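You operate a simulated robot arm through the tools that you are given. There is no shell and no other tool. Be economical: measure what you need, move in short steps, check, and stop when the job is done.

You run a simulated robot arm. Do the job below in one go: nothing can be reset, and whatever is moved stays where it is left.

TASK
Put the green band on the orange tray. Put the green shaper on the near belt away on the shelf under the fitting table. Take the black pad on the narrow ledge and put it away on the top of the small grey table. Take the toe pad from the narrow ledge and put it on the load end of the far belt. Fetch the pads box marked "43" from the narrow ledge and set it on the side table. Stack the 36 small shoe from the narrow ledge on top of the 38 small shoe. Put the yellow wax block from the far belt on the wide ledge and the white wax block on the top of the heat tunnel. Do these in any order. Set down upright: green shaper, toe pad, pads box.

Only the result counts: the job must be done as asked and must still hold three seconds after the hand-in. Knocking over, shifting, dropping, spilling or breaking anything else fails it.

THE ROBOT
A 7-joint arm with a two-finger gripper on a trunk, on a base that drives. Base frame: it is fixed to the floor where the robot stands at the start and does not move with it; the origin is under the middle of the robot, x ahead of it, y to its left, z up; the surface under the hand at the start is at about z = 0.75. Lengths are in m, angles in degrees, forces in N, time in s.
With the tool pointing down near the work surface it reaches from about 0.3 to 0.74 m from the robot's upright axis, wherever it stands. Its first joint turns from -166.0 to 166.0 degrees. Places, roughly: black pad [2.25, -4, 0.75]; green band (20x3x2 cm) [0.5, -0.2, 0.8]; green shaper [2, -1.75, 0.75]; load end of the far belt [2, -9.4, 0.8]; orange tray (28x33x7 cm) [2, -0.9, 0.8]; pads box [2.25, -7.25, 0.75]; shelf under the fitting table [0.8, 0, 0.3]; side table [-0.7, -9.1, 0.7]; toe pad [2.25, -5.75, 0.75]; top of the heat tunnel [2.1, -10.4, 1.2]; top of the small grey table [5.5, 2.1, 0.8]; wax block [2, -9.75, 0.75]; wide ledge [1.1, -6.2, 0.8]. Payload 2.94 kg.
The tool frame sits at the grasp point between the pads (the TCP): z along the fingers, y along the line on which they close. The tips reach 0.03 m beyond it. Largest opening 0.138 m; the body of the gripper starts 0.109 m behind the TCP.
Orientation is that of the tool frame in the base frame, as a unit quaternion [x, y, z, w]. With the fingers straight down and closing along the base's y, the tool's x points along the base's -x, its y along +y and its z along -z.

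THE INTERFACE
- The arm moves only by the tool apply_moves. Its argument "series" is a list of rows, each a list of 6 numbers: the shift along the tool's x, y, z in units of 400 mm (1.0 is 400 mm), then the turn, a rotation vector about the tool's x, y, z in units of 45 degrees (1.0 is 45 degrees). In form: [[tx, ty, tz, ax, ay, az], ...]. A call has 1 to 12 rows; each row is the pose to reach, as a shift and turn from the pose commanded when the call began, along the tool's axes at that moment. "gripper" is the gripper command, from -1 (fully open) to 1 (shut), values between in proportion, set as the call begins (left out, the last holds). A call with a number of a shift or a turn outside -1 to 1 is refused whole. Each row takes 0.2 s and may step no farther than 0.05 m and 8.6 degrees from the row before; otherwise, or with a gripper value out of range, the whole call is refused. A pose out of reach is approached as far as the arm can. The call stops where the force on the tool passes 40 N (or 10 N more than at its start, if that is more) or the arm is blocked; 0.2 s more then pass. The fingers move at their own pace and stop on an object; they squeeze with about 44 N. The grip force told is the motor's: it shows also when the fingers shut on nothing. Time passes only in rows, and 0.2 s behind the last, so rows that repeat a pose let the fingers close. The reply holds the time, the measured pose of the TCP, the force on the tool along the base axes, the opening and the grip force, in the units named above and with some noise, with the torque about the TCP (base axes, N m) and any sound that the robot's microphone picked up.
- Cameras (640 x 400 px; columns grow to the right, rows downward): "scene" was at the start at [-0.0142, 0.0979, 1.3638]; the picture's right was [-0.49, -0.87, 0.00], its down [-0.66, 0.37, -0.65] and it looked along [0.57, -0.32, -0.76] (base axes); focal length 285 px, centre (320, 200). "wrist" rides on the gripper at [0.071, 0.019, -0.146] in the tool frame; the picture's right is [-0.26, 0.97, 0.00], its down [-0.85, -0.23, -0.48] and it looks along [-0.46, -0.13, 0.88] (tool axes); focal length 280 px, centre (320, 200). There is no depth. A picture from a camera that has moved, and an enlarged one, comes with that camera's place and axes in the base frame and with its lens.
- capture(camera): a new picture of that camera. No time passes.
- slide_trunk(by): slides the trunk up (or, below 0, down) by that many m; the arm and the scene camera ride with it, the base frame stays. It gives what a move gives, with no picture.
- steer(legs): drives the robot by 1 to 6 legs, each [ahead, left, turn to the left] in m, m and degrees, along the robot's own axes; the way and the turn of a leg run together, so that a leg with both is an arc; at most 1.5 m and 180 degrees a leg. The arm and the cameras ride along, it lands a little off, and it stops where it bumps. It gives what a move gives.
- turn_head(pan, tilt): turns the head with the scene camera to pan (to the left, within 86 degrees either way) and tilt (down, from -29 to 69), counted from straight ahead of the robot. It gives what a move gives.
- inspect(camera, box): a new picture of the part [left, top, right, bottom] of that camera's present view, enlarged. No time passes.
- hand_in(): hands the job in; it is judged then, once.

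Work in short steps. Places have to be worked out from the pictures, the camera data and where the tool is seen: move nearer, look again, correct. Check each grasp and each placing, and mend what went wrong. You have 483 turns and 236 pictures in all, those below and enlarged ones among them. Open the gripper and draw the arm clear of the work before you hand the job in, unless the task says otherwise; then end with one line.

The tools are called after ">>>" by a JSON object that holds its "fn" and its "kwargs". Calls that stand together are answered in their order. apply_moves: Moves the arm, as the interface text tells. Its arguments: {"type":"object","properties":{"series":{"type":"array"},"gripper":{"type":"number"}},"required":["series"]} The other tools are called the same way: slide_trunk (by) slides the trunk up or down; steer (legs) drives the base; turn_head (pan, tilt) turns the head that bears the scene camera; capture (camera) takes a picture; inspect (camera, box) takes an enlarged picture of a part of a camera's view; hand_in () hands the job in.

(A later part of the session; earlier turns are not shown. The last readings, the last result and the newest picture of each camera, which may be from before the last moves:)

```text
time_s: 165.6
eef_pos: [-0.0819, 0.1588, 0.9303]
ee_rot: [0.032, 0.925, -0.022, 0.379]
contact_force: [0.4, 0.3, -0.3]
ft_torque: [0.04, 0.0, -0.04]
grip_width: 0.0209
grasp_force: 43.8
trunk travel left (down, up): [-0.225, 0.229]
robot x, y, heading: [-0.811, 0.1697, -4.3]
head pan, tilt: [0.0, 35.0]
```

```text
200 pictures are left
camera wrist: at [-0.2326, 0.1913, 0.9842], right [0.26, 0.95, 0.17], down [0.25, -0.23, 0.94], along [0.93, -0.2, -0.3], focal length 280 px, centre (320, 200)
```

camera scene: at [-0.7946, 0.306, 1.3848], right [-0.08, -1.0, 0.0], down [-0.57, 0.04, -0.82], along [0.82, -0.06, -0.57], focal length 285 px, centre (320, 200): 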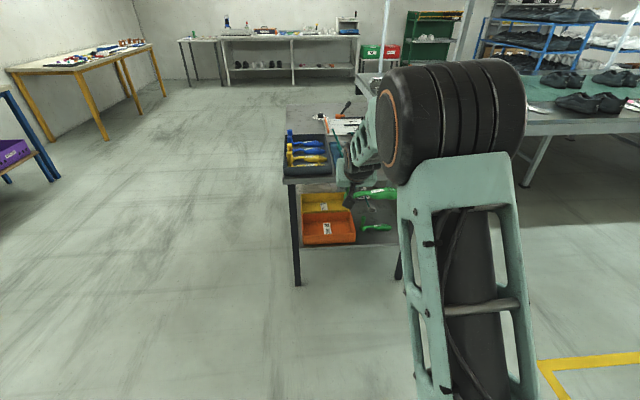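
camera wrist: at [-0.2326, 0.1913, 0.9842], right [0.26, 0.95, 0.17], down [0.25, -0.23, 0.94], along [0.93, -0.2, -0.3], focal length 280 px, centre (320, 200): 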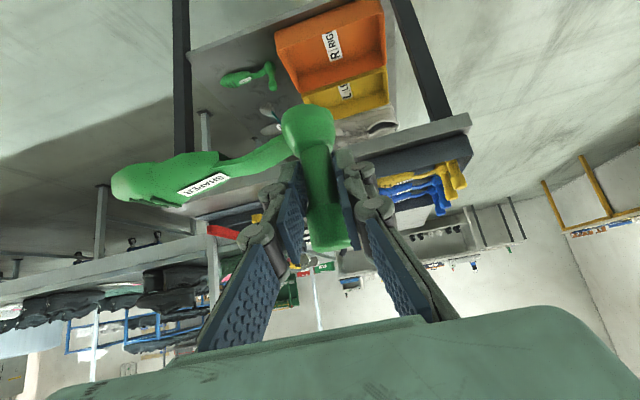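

>>> {"fn": "inspect", "kwargs": {"camera": "wrist", "box": [160, 0, 400, 150]}}

>>> {"fn": "inspect", "kwargs": {"camera": "scene", "box": [270, 120, 430, 290]}}

```text
2.67 times, centred on (280, 75) of wrist
camera zoom: at [-0.2326, 0.1913, 0.9842], right [0.26, 0.95, 0.17], down [0.25, -0.23, 0.94], along [0.93, -0.2, -0.3], focal length 748 px, centre (427, 533)
```

zoom: 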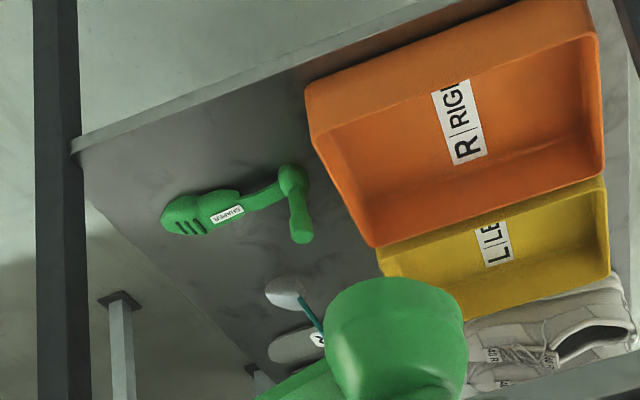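

```text
2.35 times, centred on (350, 205) of scene
camera zoom: at [-0.7946, 0.306, 1.3848], right [-0.08, -1.0, 0.0], down [-0.57, 0.04, -0.82], along [0.82, -0.06, -0.57], focal length 670 px, centre (249, 188)
```

zoom: 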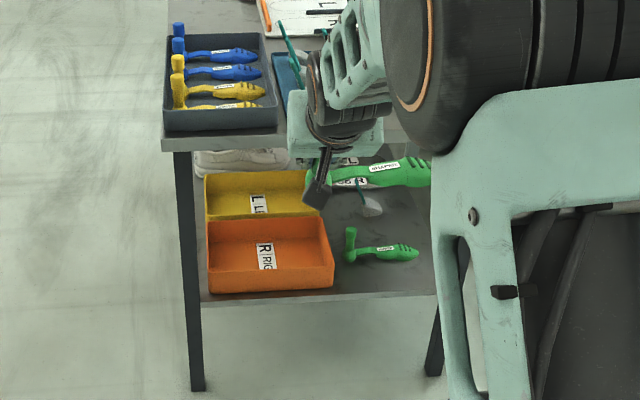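

Free strip in front of the other shaper: x≈0.31–0.395, y≈-0.22…0.02 (shelf edge x≈0.31). I'll set mine there parallel, post at about (0.357,-0.035). Turn to heading -8.5° so its body lies along the edge, and position in front; lower the trunk.

>>> {"fn": "steer", "kwargs": {"legs": [[0, 0, -4.2], [0.24, 0, 0], [0, -0.106, 0]]}}

>>> {"fn": "slide_trunk", "kwargs": {"by": -0.2}}

>>> {"fn": "capture", "kwargs": {"camera": "wrist"}}

```text
time_s: 169.1
eef_pos: [0.1395, -0.0386, 0.9306]
ee_rot: [0.069, 0.923, -0.037, 0.377]
contact_force: [0.4, 0.5, -0.6]
ft_torque: [0.02, 0.03, 0.0]
grip_width: 0.0209
grasp_force: 43.8
trunk travel left (down, up): [-0.225, 0.229]
robot x, y, heading: [-0.5851, 0.0266, -8.8]
head pan, tilt: [0.0, 35.0]
```

```text
time_s: 171.3
eef_pos: [0.1377, -0.0383, 0.7307]
ee_rot: [0.067, 0.922, -0.036, 0.379]
contact_force: [0.0, -0.3, -0.4]
ft_torque: [0.03, 0.05, 0.0]
grip_width: 0.0207
grasp_force: 44.5
trunk travel left (down, up): [-0.025, 0.429]
robot x, y, heading: [-0.5867, 0.0273, -8.8]
head pan, tilt: [0.0, 35.0]
```

```text
197 pictures are left
camera wrist: at [-0.0092, 0.0052, 0.7843], right [0.33, 0.93, 0.17], down [0.23, -0.25, 0.94], along [0.91, -0.27, -0.3], focal length 280 px, centre (320, 200)
```

wrist: 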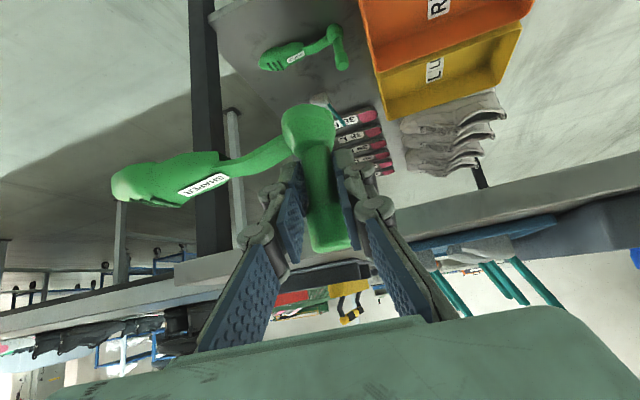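

Pose as wanted. Lower the hand straight down in front of the table edge to z≈0.375.

>>> {"fn": "apply_moves", "kwargs": {"series": [[0.078, 0.002, 0.079, 0, 0, 0], [0.156, 0.004, 0.158, 0, 0, 0], [0.234, 0.005, 0.236, 0, 0, 0], [0.312, 0.007, 0.315, 0, 0, 0], [0.39, 0.009, 0.394, 0, 0, 0], [0.468, 0.01, 0.472, 0, 0, 0], [0.546, 0.012, 0.551, 0, 0, 0], [0.615, 0.014, 0.62, 0, 0, 0], [0.615, 0.014, 0.62, 0, 0, 0]]}}

>>> {"fn": "capture", "kwargs": {"camera": "wrist"}}

>>> {"fn": "capture", "kwargs": {"camera": "scene"}}

```text
time_s: 173.3
eef_pos: [0.1391, -0.0396, 0.3814]
ee_rot: [0.067, 0.923, -0.036, 0.378]
contact_force: [-0.4, 0.7, -0.9]
ft_torque: [-0.01, -0.01, 0.0]
grip_width: 0.0208
grasp_force: 43.4
trunk travel left (down, up): [-0.025, 0.429]
robot x, y, heading: [-0.5861, 0.029, -8.9]
head pan, tilt: [0.0, 35.0]
```

```text
196 pictures are left
camera wrist: at [-0.0092, 0.0042, 0.4347], right [0.33, 0.93, 0.17], down [0.23, -0.25, 0.94], along [0.91, -0.27, -0.3], focal length 280 px, centre (320, 200)
```

wrist: 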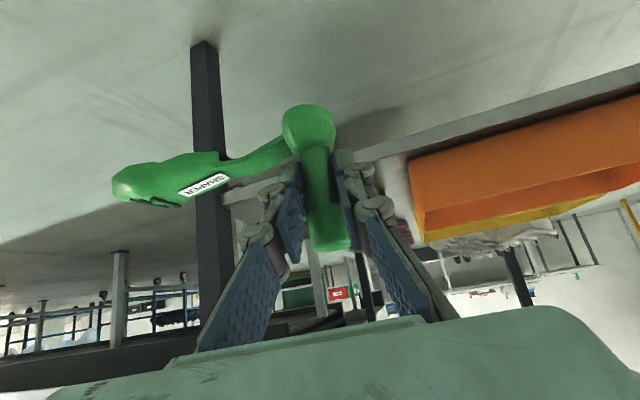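

```text
195 pictures are left
camera scene: at [-0.5607, 0.1627, 1.1847], right [-0.16, -0.99, 0.0], down [-0.57, 0.09, -0.82], along [0.81, -0.13, -0.57], focal length 285 px, centre (320, 200)
```

scene: 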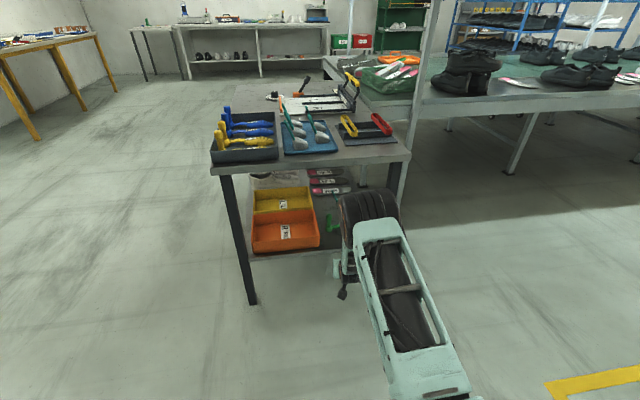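

The elbow sits close to the table edge, so I extend the arm (which should pull the elbow back relative to the hand) by 0.1 m and check.

>>> {"fn": "apply_moves", "kwargs": {"series": [[-0.087, 0.026, 0.086, 0, 0, 0], [-0.174, 0.0525, 0.172, 0, 0, 0], [-0.174, 0.0525, 0.172, 0, 0, 0]]}}

>>> {"fn": "capture", "kwargs": {"camera": "scene"}}

>>> {"fn": "capture", "kwargs": {"camera": "wrist"}}

```text
time_s: 174.1
eef_pos: [0.2385, -0.0318, 0.3792]
ee_rot: [0.068, 0.923, -0.037, 0.378]
contact_force: [0.5, 0.1, -0.1]
ft_torque: [0.06, 0.02, -0.01]
grip_width: 0.021
grasp_force: 44.0
trunk travel left (down, up): [-0.025, 0.429]
robot x, y, heading: [-0.5881, 0.0305, -8.7]
head pan, tilt: [0.0, 35.0]
```

```text
194 pictures are left
camera scene: at [-0.5607, 0.1627, 1.1847], right [-0.16, -0.99, 0.0], down [-0.57, 0.09, -0.82], along [0.81, -0.13, -0.57], focal length 285 px, centre (320, 200)
```

scene: 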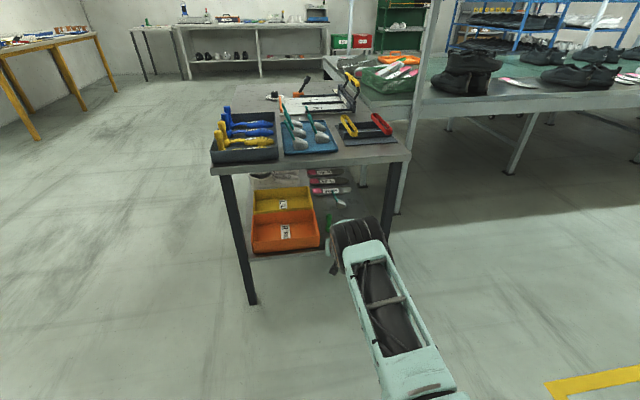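

```text
193 pictures are left
camera wrist: at [0.0902, 0.0118, 0.4329], right [0.33, 0.93, 0.17], down [0.23, -0.25, 0.94], along [0.91, -0.27, -0.3], focal length 280 px, centre (320, 200)
```

wrist: 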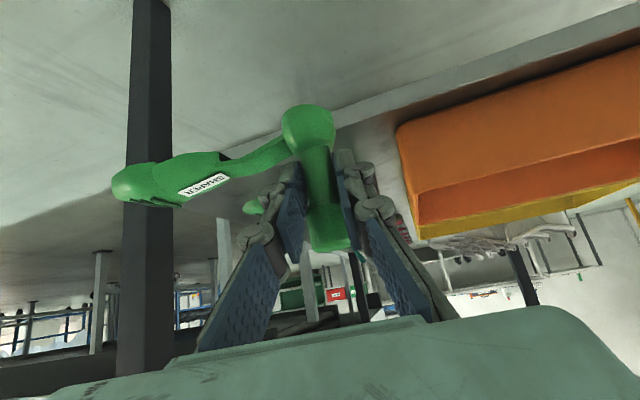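

Elbow dropped and clears. Toe should pass the leg by ~3 cm. Extend the remaining 0.118 m.

>>> {"fn": "apply_moves", "kwargs": {"series": [[-0.07, 0.018, 0.068, 0, 0, 0], [-0.14, 0.037, 0.136, 0, 0, 0], [-0.2065, 0.0545, 0.2035, 0, 0, 0], [-0.2065, 0.0545, 0.2035, 0, 0, 0]]}}

>>> {"fn": "capture", "kwargs": {"camera": "wrist"}}

>>> {"fn": "capture", "kwargs": {"camera": "scene"}}

```text
time_s: 175.1
eef_pos: [0.3022, -0.0257, 0.3798]
ee_rot: [0.068, 0.923, -0.036, 0.378]
contact_force: [-0.2, 0.6, -1.2]
ft_torque: [0.07, -0.05, 0.01]
grip_width: 0.0213
grasp_force: 43.8
out of reach, approached as far as the arm can: row 2, 3, 4
trunk travel left (down, up): [-0.025, 0.429]
robot x, y, heading: [-0.5849, 0.0261, -8.8]
head pan, tilt: [0.0, 35.0]
```

```text
192 pictures are left
camera wrist: at [0.1546, 0.0177, 0.4338], right [0.33, 0.93, 0.17], down [0.23, -0.25, 0.94], along [0.91, -0.27, -0.3], focal length 280 px, centre (320, 200)
```

wrist: 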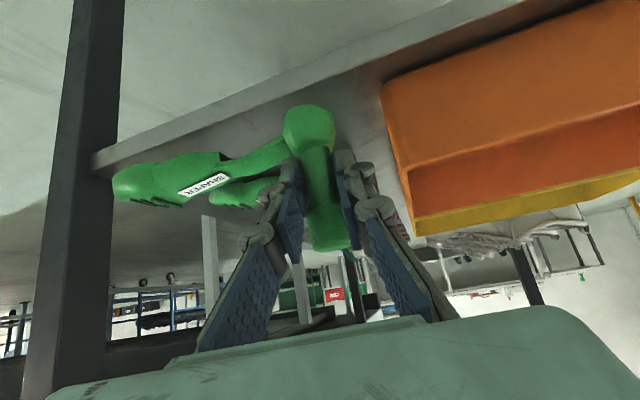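

```text
191 pictures are left
camera scene: at [-0.5607, 0.1627, 1.1847], right [-0.16, -0.99, 0.0], down [-0.57, 0.09, -0.82], along [0.81, -0.13, -0.57], focal length 285 px, centre (320, 200)
```

scene: 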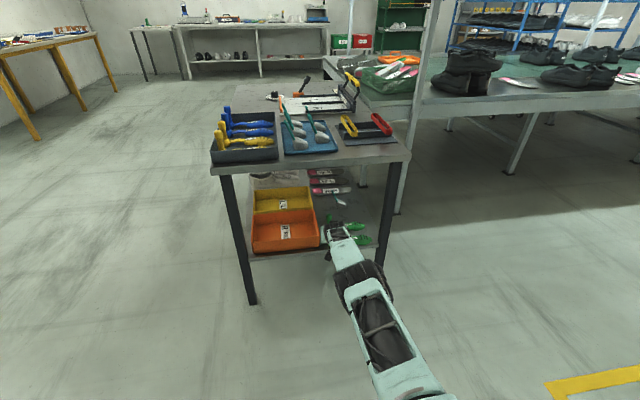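

Arm at its limit; the command may be ahead of the actual pose. I test by commanding 5 cm back in x.

>>> {"fn": "apply_moves", "kwargs": {"series": [[0.0879, -0.019, -0.0868, 0, 0, 0], [0.0879, -0.019, -0.0868, 0, 0, 0]]}}

```text
time_s: 175.7
eef_pos: [0.2508, -0.0259, 0.3805]
ee_rot: [0.067, 0.922, -0.036, 0.379]
contact_force: [-0.2, 0.6, -1.4]
ft_torque: [0.02, -0.08, -0.02]
grip_width: 0.021
grasp_force: 44.2
trunk travel left (down, up): [-0.025, 0.429]
robot x, y, heading: [-0.5894, 0.0316, -9.2]
head pan, tilt: [0.0, 35.0]
```

The command is clipped to the reachable pose. Drive the base ahead 0.105 m (with 14 mm left) to bring the shaper in.

>>> {"fn": "steer", "kwargs": {"legs": [[0.105, 0.014, 0]]}}

>>> {"fn": "capture", "kwargs": {"camera": "wrist"}}

>>> {"fn": "capture", "kwargs": {"camera": "scene"}}

```text
time_s: 176.8
eef_pos: [0.3569, -0.03, 0.3802]
ee_rot: [0.067, 0.923, -0.036, 0.378]
contact_force: [0.5, -0.3, -0.9]
ft_torque: [0.02, -0.01, -0.03]
grip_width: 0.0211
grasp_force: 43.8
trunk travel left (down, up): [-0.025, 0.429]
robot x, y, heading: [-0.4811, 0.0269, -9.3]
head pan, tilt: [0.0, 35.0]
```

```text
190 pictures are left
camera wrist: at [0.2082, 0.0141, 0.4345], right [0.33, 0.93, 0.17], down [0.23, -0.25, 0.94], along [0.91, -0.27, -0.3], focal length 280 px, centre (320, 200)
```

wrist: 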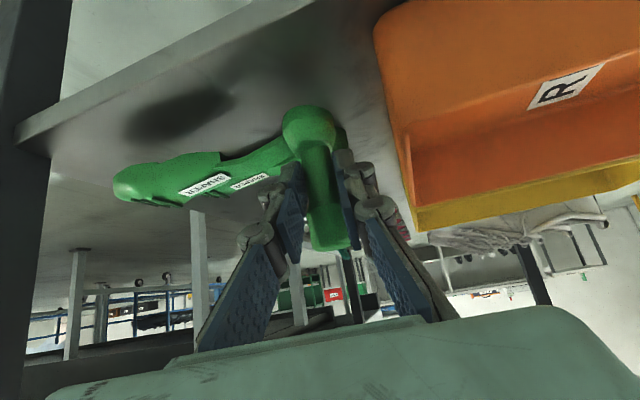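

```text
189 pictures are left
camera scene: at [-0.4558, 0.1603, 1.1847], right [-0.16, -0.99, 0.0], down [-0.57, 0.09, -0.82], along [0.81, -0.13, -0.57], focal length 285 px, centre (320, 200)
```

scene: 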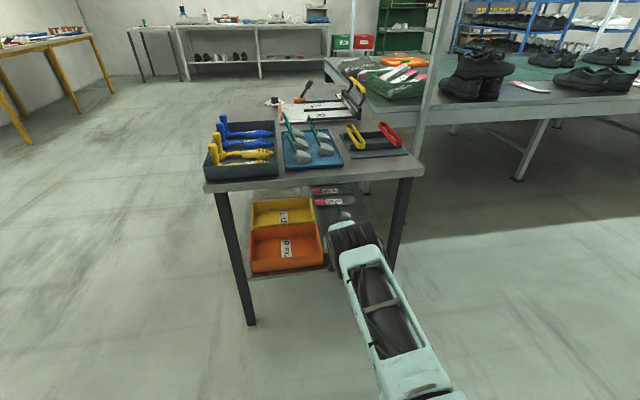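

Body is parallel to the edge (toe x≈0.356) and clear of the other one. Lower gently until it touches.

>>> {"fn": "apply_moves", "kwargs": {"series": [[0.012, 0, 0.012, 0, 0, 0], [0.024, 0, 0.024, 0, 0, 0], [0.033, 0, 0.033, 0, 0, 0], [0.04, 0, 0.04, 0, 0, 0], [0.047, 0, 0.047, 0, 0, 0]]}}

```text
time_s: 178.0
eef_pos: [0.3553, -0.0305, 0.3559]
ee_rot: [0.068, 0.922, -0.037, 0.379]
contact_force: [0.3, -0.4, 5.1]
ft_torque: [0.08, -0.01, -0.01]
grip_width: 0.0211
grasp_force: 44.6
trunk travel left (down, up): [-0.025, 0.429]
robot x, y, heading: [-0.4849, 0.026, -8.9]
head pan, tilt: [0.0, 35.0]
```

Touching at z=0.356 (as predicted). Open slightly and draw back along the tool axis.

>>> {"fn": "apply_moves", "kwargs": {"series": [[0, 0, 0, 0, 0, 0], [0, 0, 0, 0, 0, 0], [0, 0, -0.03, 0, 0, 0], [0, 0, -0.08, 0, 0, 0], [0, 0, -0.16, 0, 0, 0], [0, 0, -0.26, 0, 0, 0], [0, 0, -0.36, 0, 0, 0]], "gripper": 0.35}}

>>> {"fn": "capture", "kwargs": {"camera": "wrist"}}

```text
time_s: 179.6
eef_pos: [0.2561, -0.0114, 0.4568]
ee_rot: [0.068, 0.923, -0.036, 0.377]
contact_force: [0.5, -0.2, -0.5]
ft_torque: [0.02, 0.01, -0.02]
grip_width: 0.0446
grasp_force: 0.2
trunk travel left (down, up): [-0.025, 0.429]
robot x, y, heading: [-0.483, 0.0299, -9.0]
head pan, tilt: [0.0, 35.0]
```

```text
188 pictures are left
camera wrist: at [0.1088, 0.0326, 0.5107], right [0.33, 0.93, 0.17], down [0.23, -0.25, 0.94], along [0.91, -0.27, -0.3], focal length 280 px, centre (320, 200)
```

wrist: 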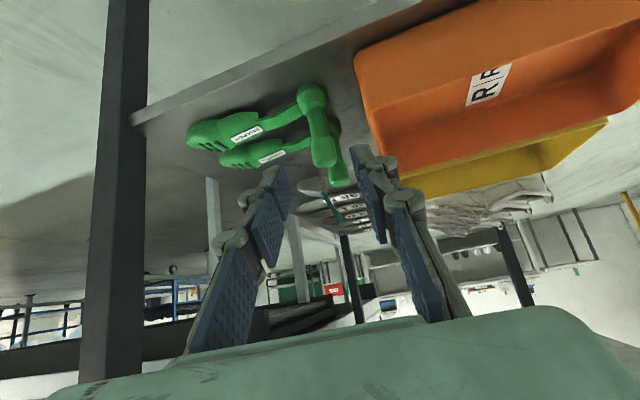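

Shaper stands upright beside the other one, nothing disturbed. Back out, raise the trunk, and bring the hand back to a compact tool-down pose.

>>> {"fn": "steer", "kwargs": {"legs": [[-0.45, 0, 0]]}}

>>> {"fn": "slide_trunk", "kwargs": {"by": 0.2}}

>>> {"fn": "apply_moves", "kwargs": {"series": [[-0.01, 0, -0.11, 0, 0.12, 0], [-0.02, 0, -0.22, 0, 0.24, 0], [-0.03, 0, -0.33, 0, 0.36, 0], [-0.04, 0, -0.44, 0, 0.48, 0], [-0.05, 0, -0.55, 0, 0.6, 0], [-0.06, 0, -0.66, 0, 0.72, 0], [-0.07, 0, -0.77, 0, 0.86, 0], [-0.08, 0, -0.88, 0, 1.0, 0], [-0.085, 0, -0.97, 0, 1.0, 0], [-0.085, 0, -0.97, 0, 1.0, 0]]}}

>>> {"fn": "turn_head", "kwargs": {"pan": -70, "tilt": 12}}

>>> {"fn": "capture", "kwargs": {"camera": "scene"}}

```text
time_s: 182.3
eef_pos: [-0.1805, 0.0549, 0.4576]
ee_rot: [0.071, 0.922, -0.038, 0.378]
contact_force: [0.1, -0.3, 0.9]
ft_torque: [-0.01, -0.02, 0.0]
grip_width: 0.0448
grasp_force: 0.1
trunk travel left (down, up): [-0.025, 0.429]
robot x, y, heading: [-0.9205, 0.095, -9.3]
head pan, tilt: [0.0, 35.0]
```

```text
time_s: 184.5
eef_pos: [-0.1806, 0.0545, 0.6578]
ee_rot: [0.071, 0.922, -0.037, 0.378]
contact_force: [-0.1, 0.2, -0.1]
ft_torque: [0.02, -0.03, -0.02]
grip_width: 0.0451
grasp_force: 0.1
trunk travel left (down, up): [-0.225, 0.229]
robot x, y, heading: [-0.9198, 0.0986, -9.2]
head pan, tilt: [0.0, 35.0]
```

```text
time_s: 186.7
eef_pos: [-0.4253, 0.101, 0.9592]
ee_rot: [0.08, 0.997, -0.007, -0.004]
contact_force: [0.0, -0.4, 0.7]
ft_torque: [0.01, 0.0, -0.02]
grip_width: 0.045
grasp_force: 0.0
trunk travel left (down, up): [-0.225, 0.229]
robot x, y, heading: [-0.92, 0.0953, -9.4]
head pan, tilt: [0.0, 35.0]
```

```text
time_s: 188.1
eef_pos: [-0.4248, 0.0997, 0.9587]
ee_rot: [0.08, 0.997, -0.007, -0.004]
contact_force: [-0.3, 0.2, -0.3]
ft_torque: [-0.03, 0.03, 0.0]
grip_width: 0.0448
grasp_force: 0.0
trunk travel left (down, up): [-0.225, 0.229]
robot x, y, heading: [-0.9185, 0.096, -9.3]
head pan, tilt: [-70.0, 12.0]
```

```text
187 pictures are left
camera scene: at [-0.9621, 0.1526, 1.4216], right [-0.98, -0.19, 0.0], down [-0.04, 0.2, -0.98], along [0.18, -0.96, -0.21], focal length 285 px, centre (320, 200)
```

scene: 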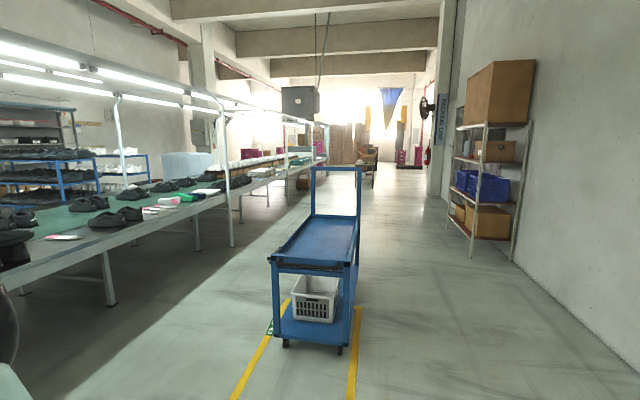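

Everything else starts on the far (narrow ledge) side. I go back round the table at y≈1.25 out to x≈4.1 and look down that aisle.

>>> {"fn": "steer", "kwargs": {"legs": [[0, 0, 9.3], [0, 1.15, 0], [1.5, 0, 0], [1.5, 0, 0], [1.5, 0, 0], [0.5, 0, 0]]}}

>>> {"fn": "turn_head", "kwargs": {"pan": -80, "tilt": 12}}

>>> {"fn": "capture", "kwargs": {"camera": "scene"}}

>>> {"fn": "turn_head", "kwargs": {"pan": -10, "tilt": 20}}

>>> {"fn": "capture", "kwargs": {"camera": "scene"}}

```text
time_s: 222.6
eef_pos: [4.5547, 1.5032, 0.9589]
ee_rot: [-0.032, 0.999, -0.008, -0.003]
contact_force: [-0.7, 0.8, -0.1]
ft_torque: [0.0, 0.01, 0.0]
grip_width: 0.0451
grasp_force: 0.0
trunk travel left (down, up): [-0.225, 0.229]
robot x, y, heading: [4.0692, 1.3919, 3.7]
head pan, tilt: [-70.0, 12.0]
```

```text
time_s: 223.3
eef_pos: [4.5532, 1.5031, 0.9587]
ee_rot: [-0.032, 0.999, -0.008, -0.003]
contact_force: [-0.4, 0.2, -0.6]
ft_torque: [0.0, 0.02, 0.0]
grip_width: 0.045
grasp_force: 0.0
trunk travel left (down, up): [-0.225, 0.229]
robot x, y, heading: [4.0733, 1.3953, 3.7]
head pan, tilt: [-80.0, 12.0]
```

```text
186 pictures are left
camera scene: at [4.0031, 1.4331, 1.4216], right [-0.97, -0.23, 0.0], down [-0.05, 0.2, -0.98], along [0.23, -0.95, -0.21], focal length 285 px, centre (320, 200)
```

scene: 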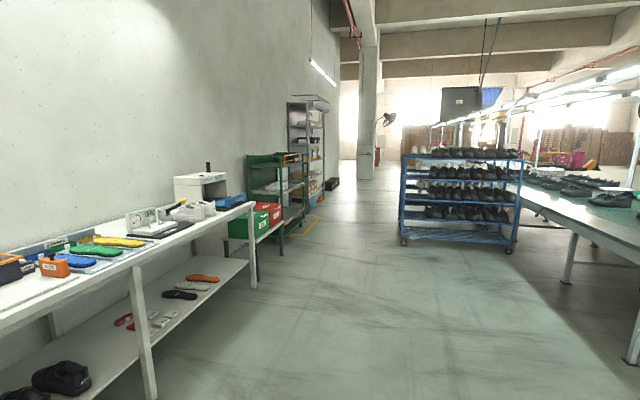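

```text
time_s: 224.8
eef_pos: [4.5544, 1.5045, 0.9601]
ee_rot: [-0.032, 0.999, -0.008, -0.003]
contact_force: [-0.1, 0.0, 0.2]
ft_torque: [0.03, -0.03, 0.01]
grip_width: 0.045
grasp_force: 0.1
trunk travel left (down, up): [-0.225, 0.229]
robot x, y, heading: [4.0728, 1.3898, 3.6]
head pan, tilt: [-10.0, 20.0]
```

```text
185 pictures are left
camera scene: at [4.0739, 1.5131, 1.4086], right [-0.11, -0.99, 0.0], down [-0.34, 0.04, -0.94], along [0.93, -0.11, -0.34], focal length 285 px, centre (320, 200)
```

scene: 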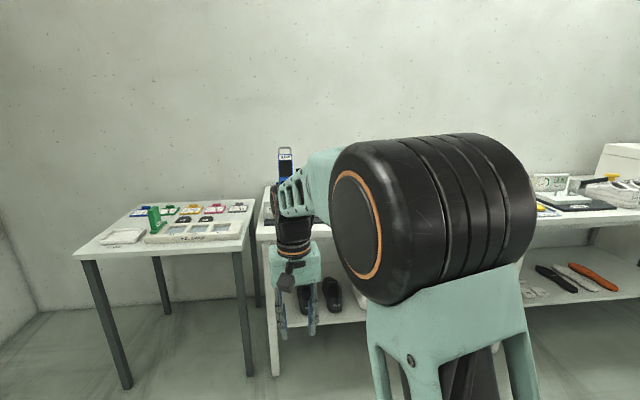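

Aisle between the rack (x≤3.75, y≈-2.5) and the wall shelves (x≥5) is free. Zoom on the grey table for later, then drive down at x≈4.25 facing -y.

>>> {"fn": "inspect", "kwargs": {"camera": "scene", "box": [60, 170, 270, 300]}}

>>> {"fn": "steer", "kwargs": {"legs": [[0, 0, -93.7], [1.4, 0.2, 0], [1.4, 0, 0], [1.4, 0, 0], [1.0, 0, 0]]}}

>>> {"fn": "turn_head", "kwargs": {"pan": -60, "tilt": 20}}

>>> {"fn": "capture", "kwargs": {"camera": "scene"}}

>>> {"fn": "turn_head", "kwargs": {"pan": 0, "tilt": 15}}

>>> {"fn": "capture", "kwargs": {"camera": "scene"}}

```text
3.05 times, centred on (165, 235) of scene
camera zoom: at [4.0739, 1.5131, 1.4086], right [-0.11, -0.99, 0.0], down [-0.34, 0.04, -0.94], along [0.93, -0.11, -0.34], focal length 868 px, centre (792, 93)
```

zoom: 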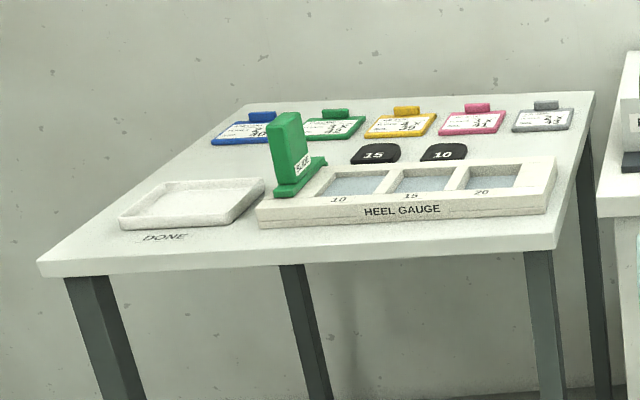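

```text
time_s: 253.9
eef_pos: [4.3294, -4.3443, 0.9589]
ee_rot: [0.705, 0.709, -0.003, -0.008]
contact_force: [-0.6, -0.4, -0.5]
ft_torque: [0.02, -0.01, 0.01]
grip_width: 0.0452
grasp_force: 0.1
trunk travel left (down, up): [-0.225, 0.229]
robot x, y, heading: [4.247, -3.8544, -89.9]
head pan, tilt: [-10.0, 20.0]
```

```text
time_s: 255.1
eef_pos: [4.3287, -4.3448, 0.9588]
ee_rot: [0.705, 0.709, -0.003, -0.008]
contact_force: [0.0, 1.3, -0.2]
ft_torque: [0.0, 0.03, 0.0]
grip_width: 0.045
grasp_force: 0.0
trunk travel left (down, up): [-0.225, 0.229]
robot x, y, heading: [4.2465, -3.8549, -90.0]
head pan, tilt: [-60.0, 20.0]
```

```text
183 pictures are left
camera scene: at [4.298, -3.822, 1.4086], right [-0.5, 0.86, 0.0], down [0.3, 0.17, -0.94], along [-0.81, -0.47, -0.34], focal length 285 px, centre (320, 200)
```

scene: 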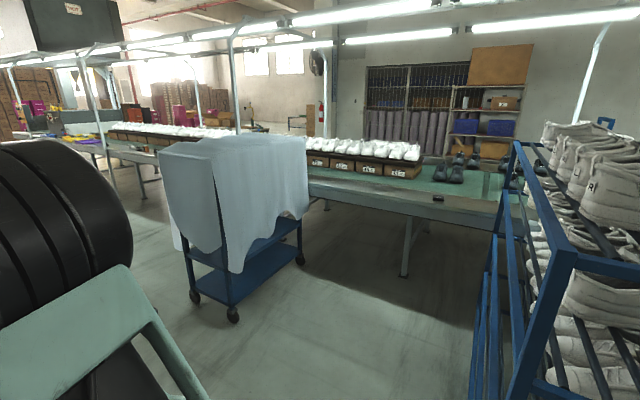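

```text
time_s: 256.4
eef_pos: [4.3283, -4.3446, 0.9593]
ee_rot: [0.705, 0.709, -0.003, -0.007]
contact_force: [0.6, 0.8, -0.5]
ft_torque: [0.03, 0.01, 0.0]
grip_width: 0.0449
grasp_force: 0.1
trunk travel left (down, up): [-0.225, 0.229]
robot x, y, heading: [4.2489, -3.8559, -89.7]
head pan, tilt: [0.0, 15.0]
```

```text
182 pictures are left
camera scene: at [4.3787, -3.8685, 1.4167], right [-1.0, 0.0, 0.0], down [0.0, 0.26, -0.97], along [0.0, -0.97, -0.26], focal length 285 px, centre (320, 200)
```

scene: 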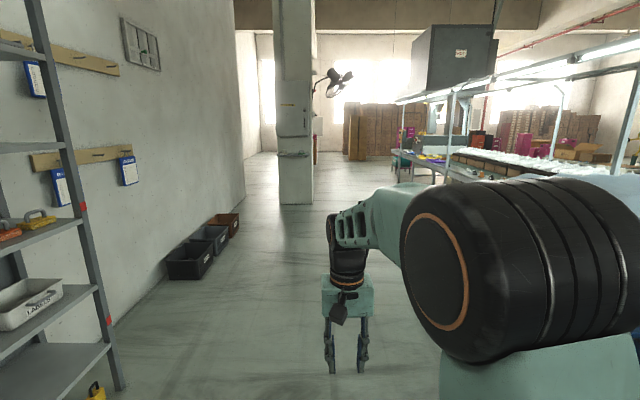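

The black pad is visible on the ledge near (2.3,-4.05); the bay between the white-shoe rack (y≥-3.65) and the cloth-covered trolley (y≤-5.1) gives room. Drive there facing -x.

>>> {"fn": "steer", "kwargs": {"legs": [[0.4, 0, 0], [0, 0, -90], [0.8, 0, 0]]}}

>>> {"fn": "turn_head", "kwargs": {"pan": 10, "tilt": 35}}

>>> {"fn": "capture", "kwargs": {"camera": "scene"}}

```text
time_s: 266.7
eef_pos: [2.9501, -4.3225, 0.9586]
ee_rot: [1.0, -0.003, 0.003, -0.008]
contact_force: [-1.0, -0.2, -0.4]
ft_torque: [-0.01, 0.0, -0.02]
grip_width: 0.0447
grasp_force: 0.1
trunk travel left (down, up): [-0.225, 0.229]
robot x, y, heading: [3.4401, -4.2468, 179.3]
head pan, tilt: [0.0, 15.0]
```

```text
time_s: 267.5
eef_pos: [2.9485, -4.323, 0.9586]
ee_rot: [1.0, -0.004, 0.003, -0.008]
contact_force: [0.6, 0.6, 0.1]
ft_torque: [-0.01, 0.0, 0.02]
grip_width: 0.0449
grasp_force: 0.1
trunk travel left (down, up): [-0.225, 0.229]
robot x, y, heading: [3.4377, -4.2429, 179.6]
head pan, tilt: [10.0, 35.0]
```

```text
181 pictures are left
camera scene: at [3.4283, -4.3948, 1.3848], right [-0.16, 0.99, 0.0], down [0.57, 0.09, -0.82], along [-0.81, -0.13, -0.57], focal length 285 px, centre (320, 200)
```

scene: 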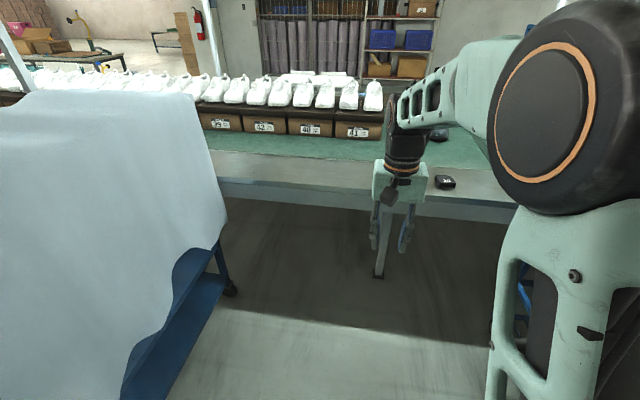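

Pad at about (2.34,-4.04). Drive ahead 0.5 m, keeping clear of rack and trolley, then look with the wrist.

>>> {"fn": "steer", "kwargs": {"legs": [[0.5, 0, 0]]}}

>>> {"fn": "apply_moves", "kwargs": {"series": [[0, -0.1, 0, 0, 0, 0], [0, -0.2, 0, 0, 0, 0], [0, -0.3, 0, 0, 0, 0], [0, -0.4, 0, 0, 0, 0], [0, -0.5, 0, 0, 0, 0], [0, -0.55, 0, 0, 0, 0], [0, -0.55, 0, 0, 0, 0]], "gripper": -0.3}}

>>> {"fn": "capture", "kwargs": {"camera": "wrist"}}

>>> {"fn": "capture", "kwargs": {"camera": "scene"}}

```text
time_s: 270.5
eef_pos: [2.4454, -4.3283, 0.9592]
ee_rot: [1.0, 0.002, 0.004, -0.007]
contact_force: [-1.0, -0.7, -1.0]
ft_torque: [0.04, -0.02, 0.0]
grip_width: 0.0445
grasp_force: 0.0
trunk travel left (down, up): [-0.225, 0.229]
robot x, y, heading: [2.9314, -4.2422, -180.1]
head pan, tilt: [10.0, 35.0]
```

```text
time_s: 272.1
eef_pos: [2.4444, -4.1069, 0.9617]
ee_rot: [1.0, 0.003, 0.004, -0.007]
contact_force: [-0.5, 0.0, 1.0]
ft_torque: [-0.01, 0.01, -0.01]
grip_width: 0.0896
grasp_force: 0.0
trunk travel left (down, up): [-0.225, 0.229]
robot x, y, heading: [2.9316, -4.2469, -180.0]
head pan, tilt: [10.0, 35.0]
```

```text
180 pictures are left
camera wrist: at [2.5136, -4.1266, 1.108], right [-0.26, -0.97, -0.02], down [-0.85, 0.22, 0.47], along [-0.45, 0.14, -0.88], focal length 280 px, centre (320, 200)
```

wrist: 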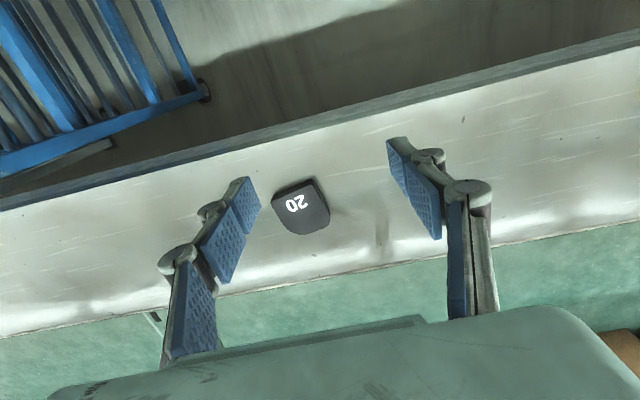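

```text
179 pictures are left
camera scene: at [2.9254, -4.3936, 1.3847], right [-0.18, 0.98, 0.0], down [0.56, 0.1, -0.82], along [-0.81, -0.15, -0.57], focal length 285 px, centre (320, 200)
```

scene: 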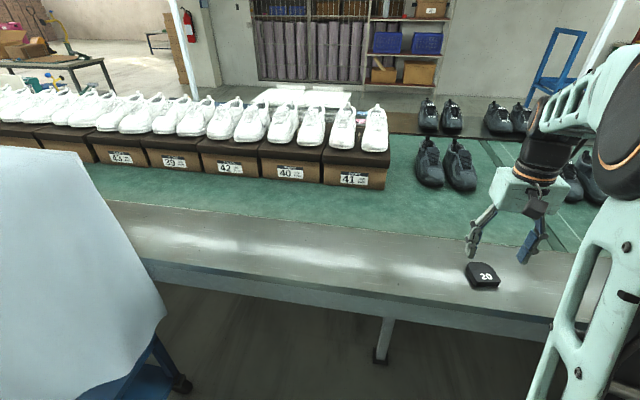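

Pad "20" at (2.339,-4.045), sides along x/y, about 6 cm. Move over it and descend.

>>> {"fn": "apply_moves", "kwargs": {"series": [[-0.09, -0.05, 0, 0, 0, 0], [-0.18, -0.1, 0, 0, 0, 0], [-0.2625, -0.155, 0.03, 0, 0, 0], [-0.2625, -0.155, 0.14, 0, 0, 0], [-0.2625, -0.155, 0.25, 0, 0, 0], [-0.2625, -0.155, 0.25, 0, 0, 0]]}}

>>> {"fn": "capture", "kwargs": {"camera": "wrist"}}

```text
time_s: 273.5
eef_pos: [2.3395, -4.0459, 0.8621]
ee_rot: [1.0, 0.003, 0.004, -0.008]
contact_force: [-0.2, -0.4, 0.0]
ft_torque: [0.0, 0.01, -0.01]
grip_width: 0.0897
grasp_force: 0.0
trunk travel left (down, up): [-0.225, 0.229]
robot x, y, heading: [2.9324, -4.2439, -179.9]
head pan, tilt: [10.0, 35.0]
```

```text
178 pictures are left
camera wrist: at [2.4092, -4.0664, 1.0082], right [-0.26, -0.97, -0.02], down [-0.85, 0.22, 0.47], along [-0.45, 0.14, -0.88], focal length 280 px, centre (320, 200)
```

wrist: 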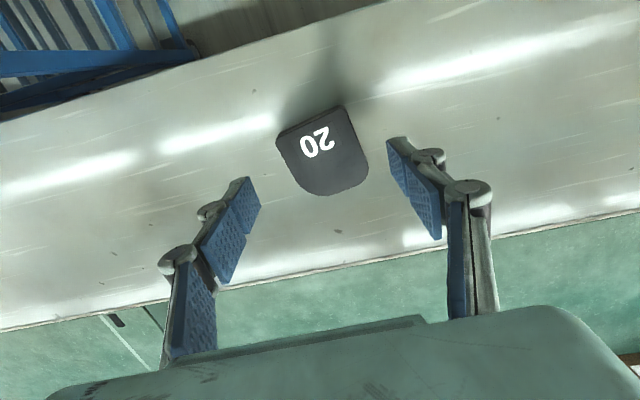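

Centred. Descend to TCP ≈0.786 and close.

>>> {"fn": "apply_moves", "kwargs": {"series": [[-0.005, -0.005, 0.1, 0, 0, 0], [-0.005, -0.005, 0.17, 0, 0, 0], [-0.005, -0.005, 0.19, 0, 0, 0], [-0.005, -0.005, 0.19, 0, 0, 0]]}}

>>> {"fn": "apply_moves", "kwargs": {"series": [[0, 0, 0, 0, 0, 0], [0, 0, 0, 0, 0, 0], [0, 0, 0, 0, 0, 0], [0, 0, 0, 0, 0, 0]], "gripper": 1}}

>>> {"fn": "apply_moves", "kwargs": {"series": [[0, 0, -0.05, 0, 0, 0], [0, 0, -0.15, 0, 0, 0], [0, 0, -0.25, 0, 0, 0], [0, 0, -0.35, 0, 0, 0], [0, 0, -0.45, 0, 0, 0]]}}

>>> {"fn": "capture", "kwargs": {"camera": "wrist"}}

```text
time_s: 274.5
eef_pos: [2.338, -4.0413, 0.7884]
ee_rot: [1.0, 0.002, 0.002, -0.008]
contact_force: [0.4, -0.3, -0.6]
ft_torque: [-0.01, -0.01, 0.01]
grip_width: 0.0897
grasp_force: 0.0
trunk travel left (down, up): [-0.225, 0.229]
robot x, y, heading: [2.9303, -4.243, -179.8]
head pan, tilt: [10.0, 35.0]
```

```text
time_s: 275.5
eef_pos: [2.337, -4.0422, 0.7876]
ee_rot: [1.0, 0.003, 0.002, -0.007]
contact_force: [0.4, 0.1, 2.5]
ft_torque: [-0.04, -0.02, 0.06]
grip_width: 0.0694
grasp_force: 44.6
trunk travel left (down, up): [-0.225, 0.229]
robot x, y, heading: [2.9293, -4.2409, -179.8]
head pan, tilt: [10.0, 35.0]
```

```text
time_s: 276.7
eef_pos: [2.3399, -4.0439, 0.9666]
ee_rot: [1.0, 0.003, 0.003, -0.008]
contact_force: [-0.2, -0.5, -1.4]
ft_torque: [0.01, -0.05, 0.02]
grip_width: 0.0686
grasp_force: 44.1
trunk travel left (down, up): [-0.225, 0.229]
robot x, y, heading: [2.9342, -4.2434, -179.9]
head pan, tilt: [10.0, 35.0]
```

```text
177 pictures are left
camera wrist: at [2.4093, -4.0633, 1.1115], right [-0.26, -0.97, -0.02], down [-0.85, 0.22, 0.47], along [-0.45, 0.14, -0.88], focal length 280 px, centre (320, 200)
```

wrist: 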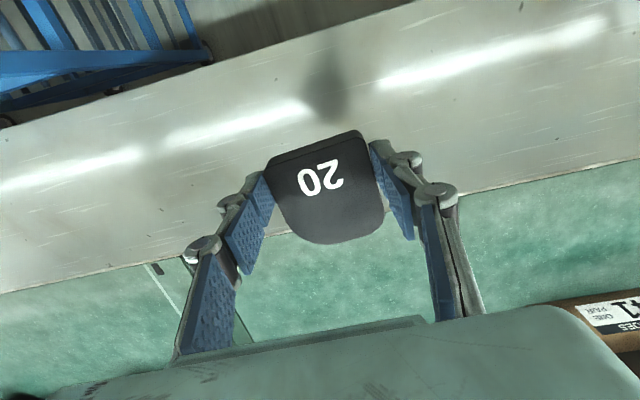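

Pad held well. Back out to x≈4.4, turn to +y and drive up the aisle to the grey table.

>>> {"fn": "steer", "kwargs": {"legs": [[-1.46, 0, 0], [0, 0, -90], [1.5, 0, 0], [1.5, 0, 0], [1.5, 0, 0], [1.5, 0, 0]]}}

>>> {"fn": "steer", "kwargs": {"legs": [[0, 0, -90]]}}

>>> {"fn": "turn_head", "kwargs": {"pan": 0, "tilt": 30}}

>>> {"fn": "capture", "kwargs": {"camera": "scene"}}

```text
time_s: 315.7
eef_pos: [4.5052, 2.3189, 0.966]
ee_rot: [0.721, -0.693, 0.008, -0.003]
contact_force: [-0.5, 0.6, -0.6]
ft_torque: [0.0, -0.01, -0.03]
grip_width: 0.0668
grasp_force: 43.4
trunk travel left (down, up): [-0.225, 0.229]
robot x, y, heading: [4.3181, 1.7155, 92.1]
head pan, tilt: [10.0, 35.0]
```

```text
time_s: 320.0
eef_pos: [4.9143, 1.5108, 0.9648]
ee_rot: [0.001, 1.0, -0.008, -0.004]
contact_force: [0.2, -0.6, -1.0]
ft_torque: [-0.03, 0.02, 0.0]
grip_width: 0.0668
grasp_force: 43.6
trunk travel left (down, up): [-0.225, 0.229]
robot x, y, heading: [4.3221, 1.7199, -0.1]
head pan, tilt: [10.0, 35.0]
```

```text
time_s: 320.7
eef_pos: [4.9166, 1.5115, 0.9655]
ee_rot: [0.001, 1.0, -0.008, -0.004]
contact_force: [0.4, 0.0, -2.0]
ft_torque: [0.0, 0.02, -0.02]
grip_width: 0.0669
grasp_force: 44.2
trunk travel left (down, up): [-0.225, 0.229]
robot x, y, heading: [4.3215, 1.7156, -0.2]
head pan, tilt: [0.0, 30.0]
```

```text
176 pictures are left
camera scene: at [4.3319, 1.8533, 1.3925], right [0.0, -1.0, 0.0], down [-0.5, 0.0, -0.87], along [0.87, 0.0, -0.5], focal length 285 px, centre (320, 200)
```

scene: 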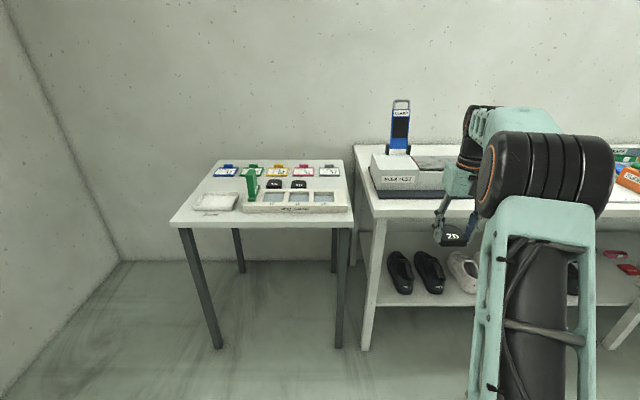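

>>> {"fn": "inspect", "kwargs": {"camera": "scene", "box": [160, 140, 370, 240]}}

>>> {"fn": "capture", "kwargs": {"camera": "wrist"}}

```text
3.05 times, centred on (265, 190) of scene
camera zoom: at [4.3319, 1.8533, 1.3925], right [0.0, -1.0, 0.0], down [-0.5, 0.0, -0.87], along [0.87, 0.0, -0.5], focal length 868 px, centre (488, 230)
```

zoom: 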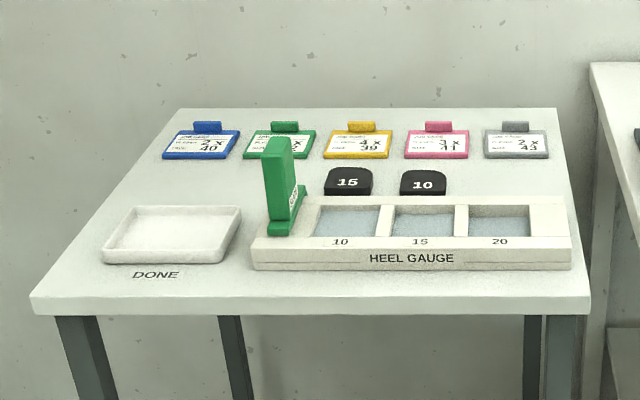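

```text
174 pictures are left
camera wrist: at [4.846, 1.5342, 1.1112], right [0.26, 0.96, -0.02], down [0.85, -0.22, 0.47], along [0.45, -0.14, -0.88], focal length 280 px, centre (320, 200)
```

wrist: 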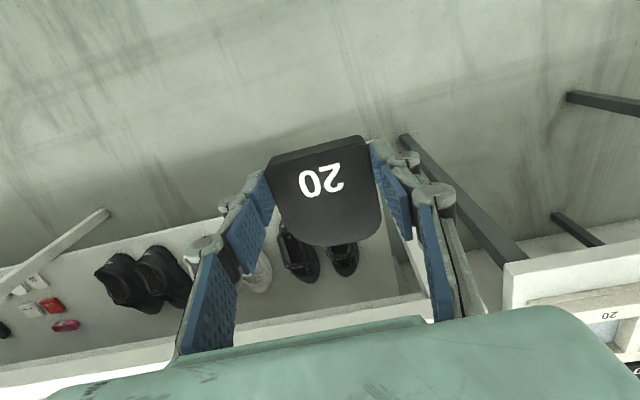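

I'll set the pad in the free spot right of pad "10": about (5.49,1.83). Drive left, then ahead.

>>> {"fn": "steer", "kwargs": {"legs": [[0, 0.32, 0], [0.5, 0, 0]]}}

>>> {"fn": "capture", "kwargs": {"camera": "wrist"}}

>>> {"fn": "capture", "kwargs": {"camera": "scene"}}

```text
time_s: 326.7
eef_pos: [5.4147, 1.8238, 0.9661]
ee_rot: [0.005, 1.0, -0.008, -0.004]
contact_force: [0.5, 0.2, -1.8]
ft_torque: [0.01, 0.02, -0.01]
grip_width: 0.0669
grasp_force: 44.0
trunk travel left (down, up): [-0.225, 0.229]
robot x, y, heading: [4.8235, 2.0331, -0.7]
head pan, tilt: [0.0, 30.0]
```

```text
173 pictures are left
camera wrist: at [5.345, 1.8467, 1.1113], right [0.27, 0.96, -0.02], down [0.85, -0.23, 0.47], along [0.45, -0.14, -0.88], focal length 280 px, centre (320, 200)
```

wrist: 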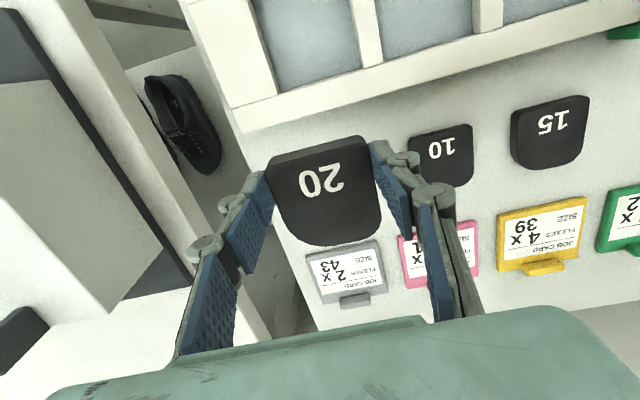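

```text
172 pictures are left
camera scene: at [4.8335, 2.1697, 1.3925], right [-0.01, -1.0, 0.0], down [-0.5, 0.01, -0.87], along [0.87, -0.01, -0.5], focal length 285 px, centre (320, 200)
```

scene: 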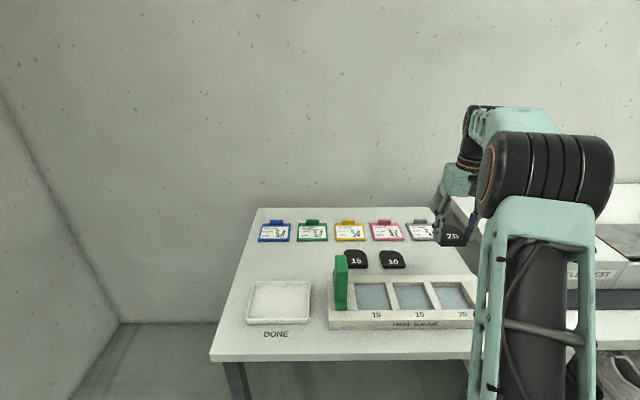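

Spot (5.487,1.835) is clear of gauge, pad 10 and card. Move over and lower slowly.

>>> {"fn": "apply_moves", "kwargs": {"series": [[-0.09, 0.014, 0, 0, 0, 0], [-0.1825, 0.0275, 0, 0, 0, 0], [-0.1825, 0.0275, 0.1, 0, 0, 0], [-0.1825, 0.0275, 0.2, 0, 0, 0], [-0.1825, 0.0275, 0.26, 0, 0, 0], [-0.1825, 0.0275, 0.28, 0, 0, 0], [-0.1825, 0.0275, 0.3, 0, 0, 0]]}}

>>> {"fn": "capture", "kwargs": {"camera": "wrist"}}

```text
time_s: 328.3
eef_pos: [5.4865, 1.8325, 0.8439]
ee_rot: [0.005, 1.0, -0.008, -0.003]
contact_force: [-0.4, 0.0, -1.1]
ft_torque: [-0.03, 0.02, 0.02]
grip_width: 0.0669
grasp_force: 44.5
trunk travel left (down, up): [-0.225, 0.229]
robot x, y, heading: [4.8238, 2.0305, -0.2]
head pan, tilt: [0.0, 30.0]
```

```text
171 pictures are left
camera wrist: at [5.4174, 1.8556, 0.9905], right [0.27, 0.96, -0.02], down [0.85, -0.23, 0.47], along [0.45, -0.14, -0.88], focal length 280 px, centre (320, 200)
```

wrist: 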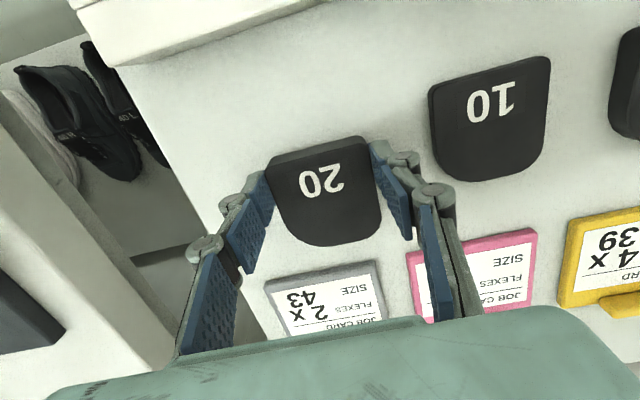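

>>> {"fn": "apply_moves", "kwargs": {"series": [[0, 0, 0.01, 0, 0, 0], [0, 0, 0.02, 0, 0, 0], [0, 0, 0.03, 0, 0, 0], [0, 0, 0.04, 0, 0, 0], [0, 0, 0.05, 0, 0, 0]]}}

```text
time_s: 329.5
eef_pos: [5.4869, 1.8329, 0.831]
ee_rot: [0.005, 1.0, -0.01, 0.003]
contact_force: [2.0, 2.7, 33.9]
ft_torque: [0.3, -0.09, -0.04]
grip_width: 0.0674
grasp_force: 43.7
trunk travel left (down, up): [-0.225, 0.229]
robot x, y, heading: [4.8216, 2.0341, -0.8]
head pan, tilt: [0.0, 30.0]
```

In contact. Ease up, open, lift and check.

>>> {"fn": "apply_moves", "kwargs": {"series": [[0, 0, -0.012, 0, 0, 0], [0, 0, -0.012, 0, 0, 0]]}}

>>> {"fn": "apply_moves", "kwargs": {"series": [[0, 0, 0, 0, 0, 0], [0, 0, 0, 0, 0, 0], [0, 0, -0.05, 0, 0, 0], [0, 0, -0.15, 0, 0, 0], [0, 0, -0.27, 0, 0, 0], [0, 0, -0.39, 0, 0, 0]], "gripper": -0.25}}

>>> {"fn": "capture", "kwargs": {"camera": "wrist"}}

```text
time_s: 330.1
eef_pos: [5.4861, 1.8322, 0.8327]
ee_rot: [0.004, 1.0, -0.009, -0.001]
contact_force: [6.6, 0.6, 18.9]
ft_torque: [0.09, -1.18, -0.03]
grip_width: 0.0669
grasp_force: 43.8
trunk travel left (down, up): [-0.225, 0.229]
robot x, y, heading: [4.8239, 2.0329, -0.7]
head pan, tilt: [0.0, 30.0]
```

```text
time_s: 331.5
eef_pos: [5.4866, 1.8353, 0.9839]
ee_rot: [0.005, 1.0, -0.007, -0.004]
contact_force: [0.0, 0.6, -0.1]
ft_torque: [-0.01, 0.01, 0.0]
grip_width: 0.0864
grasp_force: 0.2
trunk travel left (down, up): [-0.225, 0.229]
robot x, y, heading: [4.8199, 2.0333, -0.4]
head pan, tilt: [0.0, 30.0]
```

```text
170 pictures are left
camera wrist: at [5.4177, 1.8585, 1.1293], right [0.27, 0.96, -0.02], down [0.85, -0.23, 0.47], along [0.45, -0.14, -0.88], focal length 280 px, centre (320, 200)
```

wrist: 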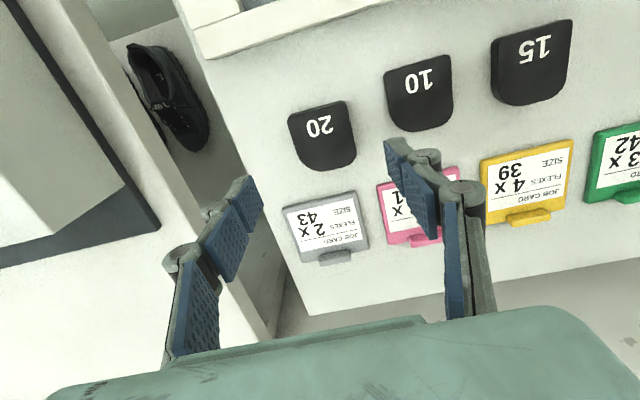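

Pad placed neatly. Withdraw, tuck the hand, and drive down the aisle to about y=-6.3 for the toe pad.

>>> {"fn": "steer", "kwargs": {"legs": [[-0.6, 0, 0]]}}

>>> {"fn": "apply_moves", "kwargs": {"series": [[0.07, 0.08, 0, 0, 0, 0], [0.14, 0.16, 0, 0, 0, 0], [0.21, 0.24, 0, 0, 0, 0], [0.28, 0.32, 0, 0, 0, 0], [0.35, 0.4, 0, 0, 0, 0], [0.42, 0.48, 0, 0, 0, 0]]}}

>>> {"fn": "steer", "kwargs": {"legs": [[0, 0, -89.6], [1.5, 0, 0], [1.5, 0, 0], [1.5, 0, 0], [1.5, 0, 0]]}}

>>> {"fn": "turn_head", "kwargs": {"pan": -50, "tilt": 15}}

>>> {"fn": "capture", "kwargs": {"camera": "scene"}}

```text
time_s: 334.8
eef_pos: [4.9042, 1.8428, 0.9843]
ee_rot: [0.004, 1.0, -0.008, -0.004]
contact_force: [-0.3, 0.1, -0.1]
ft_torque: [0.01, 0.02, 0.02]
grip_width: 0.0864
grasp_force: 0.0
trunk travel left (down, up): [-0.225, 0.229]
robot x, y, heading: [4.2371, 2.0421, -0.4]
head pan, tilt: [0.0, 30.0]
```

```text
time_s: 336.2
eef_pos: [4.7354, 2.037, 0.9801]
ee_rot: [0.003, 1.0, -0.008, -0.003]
contact_force: [0.4, 0.2, -0.3]
ft_torque: [0.02, 0.01, -0.03]
grip_width: 0.0862
grasp_force: 0.0
trunk travel left (down, up): [-0.225, 0.229]
robot x, y, heading: [4.2413, 2.0371, -0.3]
head pan, tilt: [0.0, 30.0]
```

```text
time_s: 368.6
eef_pos: [4.2576, -4.4677, 0.9806]
ee_rot: [0.718, 0.696, -0.003, -0.008]
contact_force: [0.2, -0.6, 0.2]
ft_torque: [0.01, 0.02, 0.0]
grip_width: 0.0863
grasp_force: 0.0
trunk travel left (down, up): [-0.225, 0.229]
robot x, y, heading: [4.2743, -3.9731, -91.8]
head pan, tilt: [0.0, 30.0]
```

```text
time_s: 369.7
eef_pos: [4.2591, -4.4691, 0.9807]
ee_rot: [0.718, 0.696, -0.003, -0.008]
contact_force: [-1.1, -0.6, -0.1]
ft_torque: [0.04, -0.01, 0.0]
grip_width: 0.0861
grasp_force: 0.1
trunk travel left (down, up): [-0.225, 0.229]
robot x, y, heading: [4.27, -3.9713, -92.1]
head pan, tilt: [-50.0, 15.0]
```

```text
169 pictures are left
camera scene: at [4.3352, -3.953, 1.4167], right [-0.62, 0.79, 0.0], down [0.2, 0.16, -0.97], along [-0.76, -0.6, -0.26], focal length 285 px, centre (320, 200)
```

scene: 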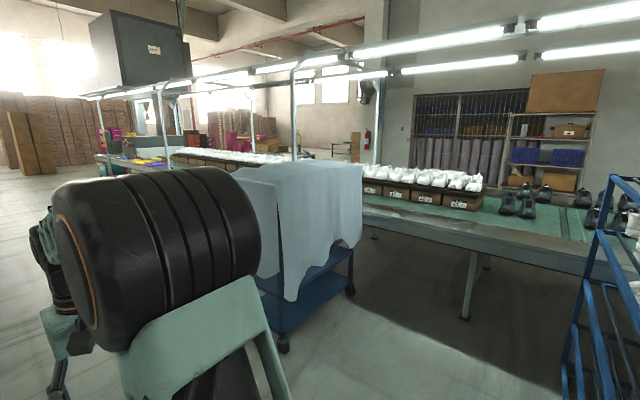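

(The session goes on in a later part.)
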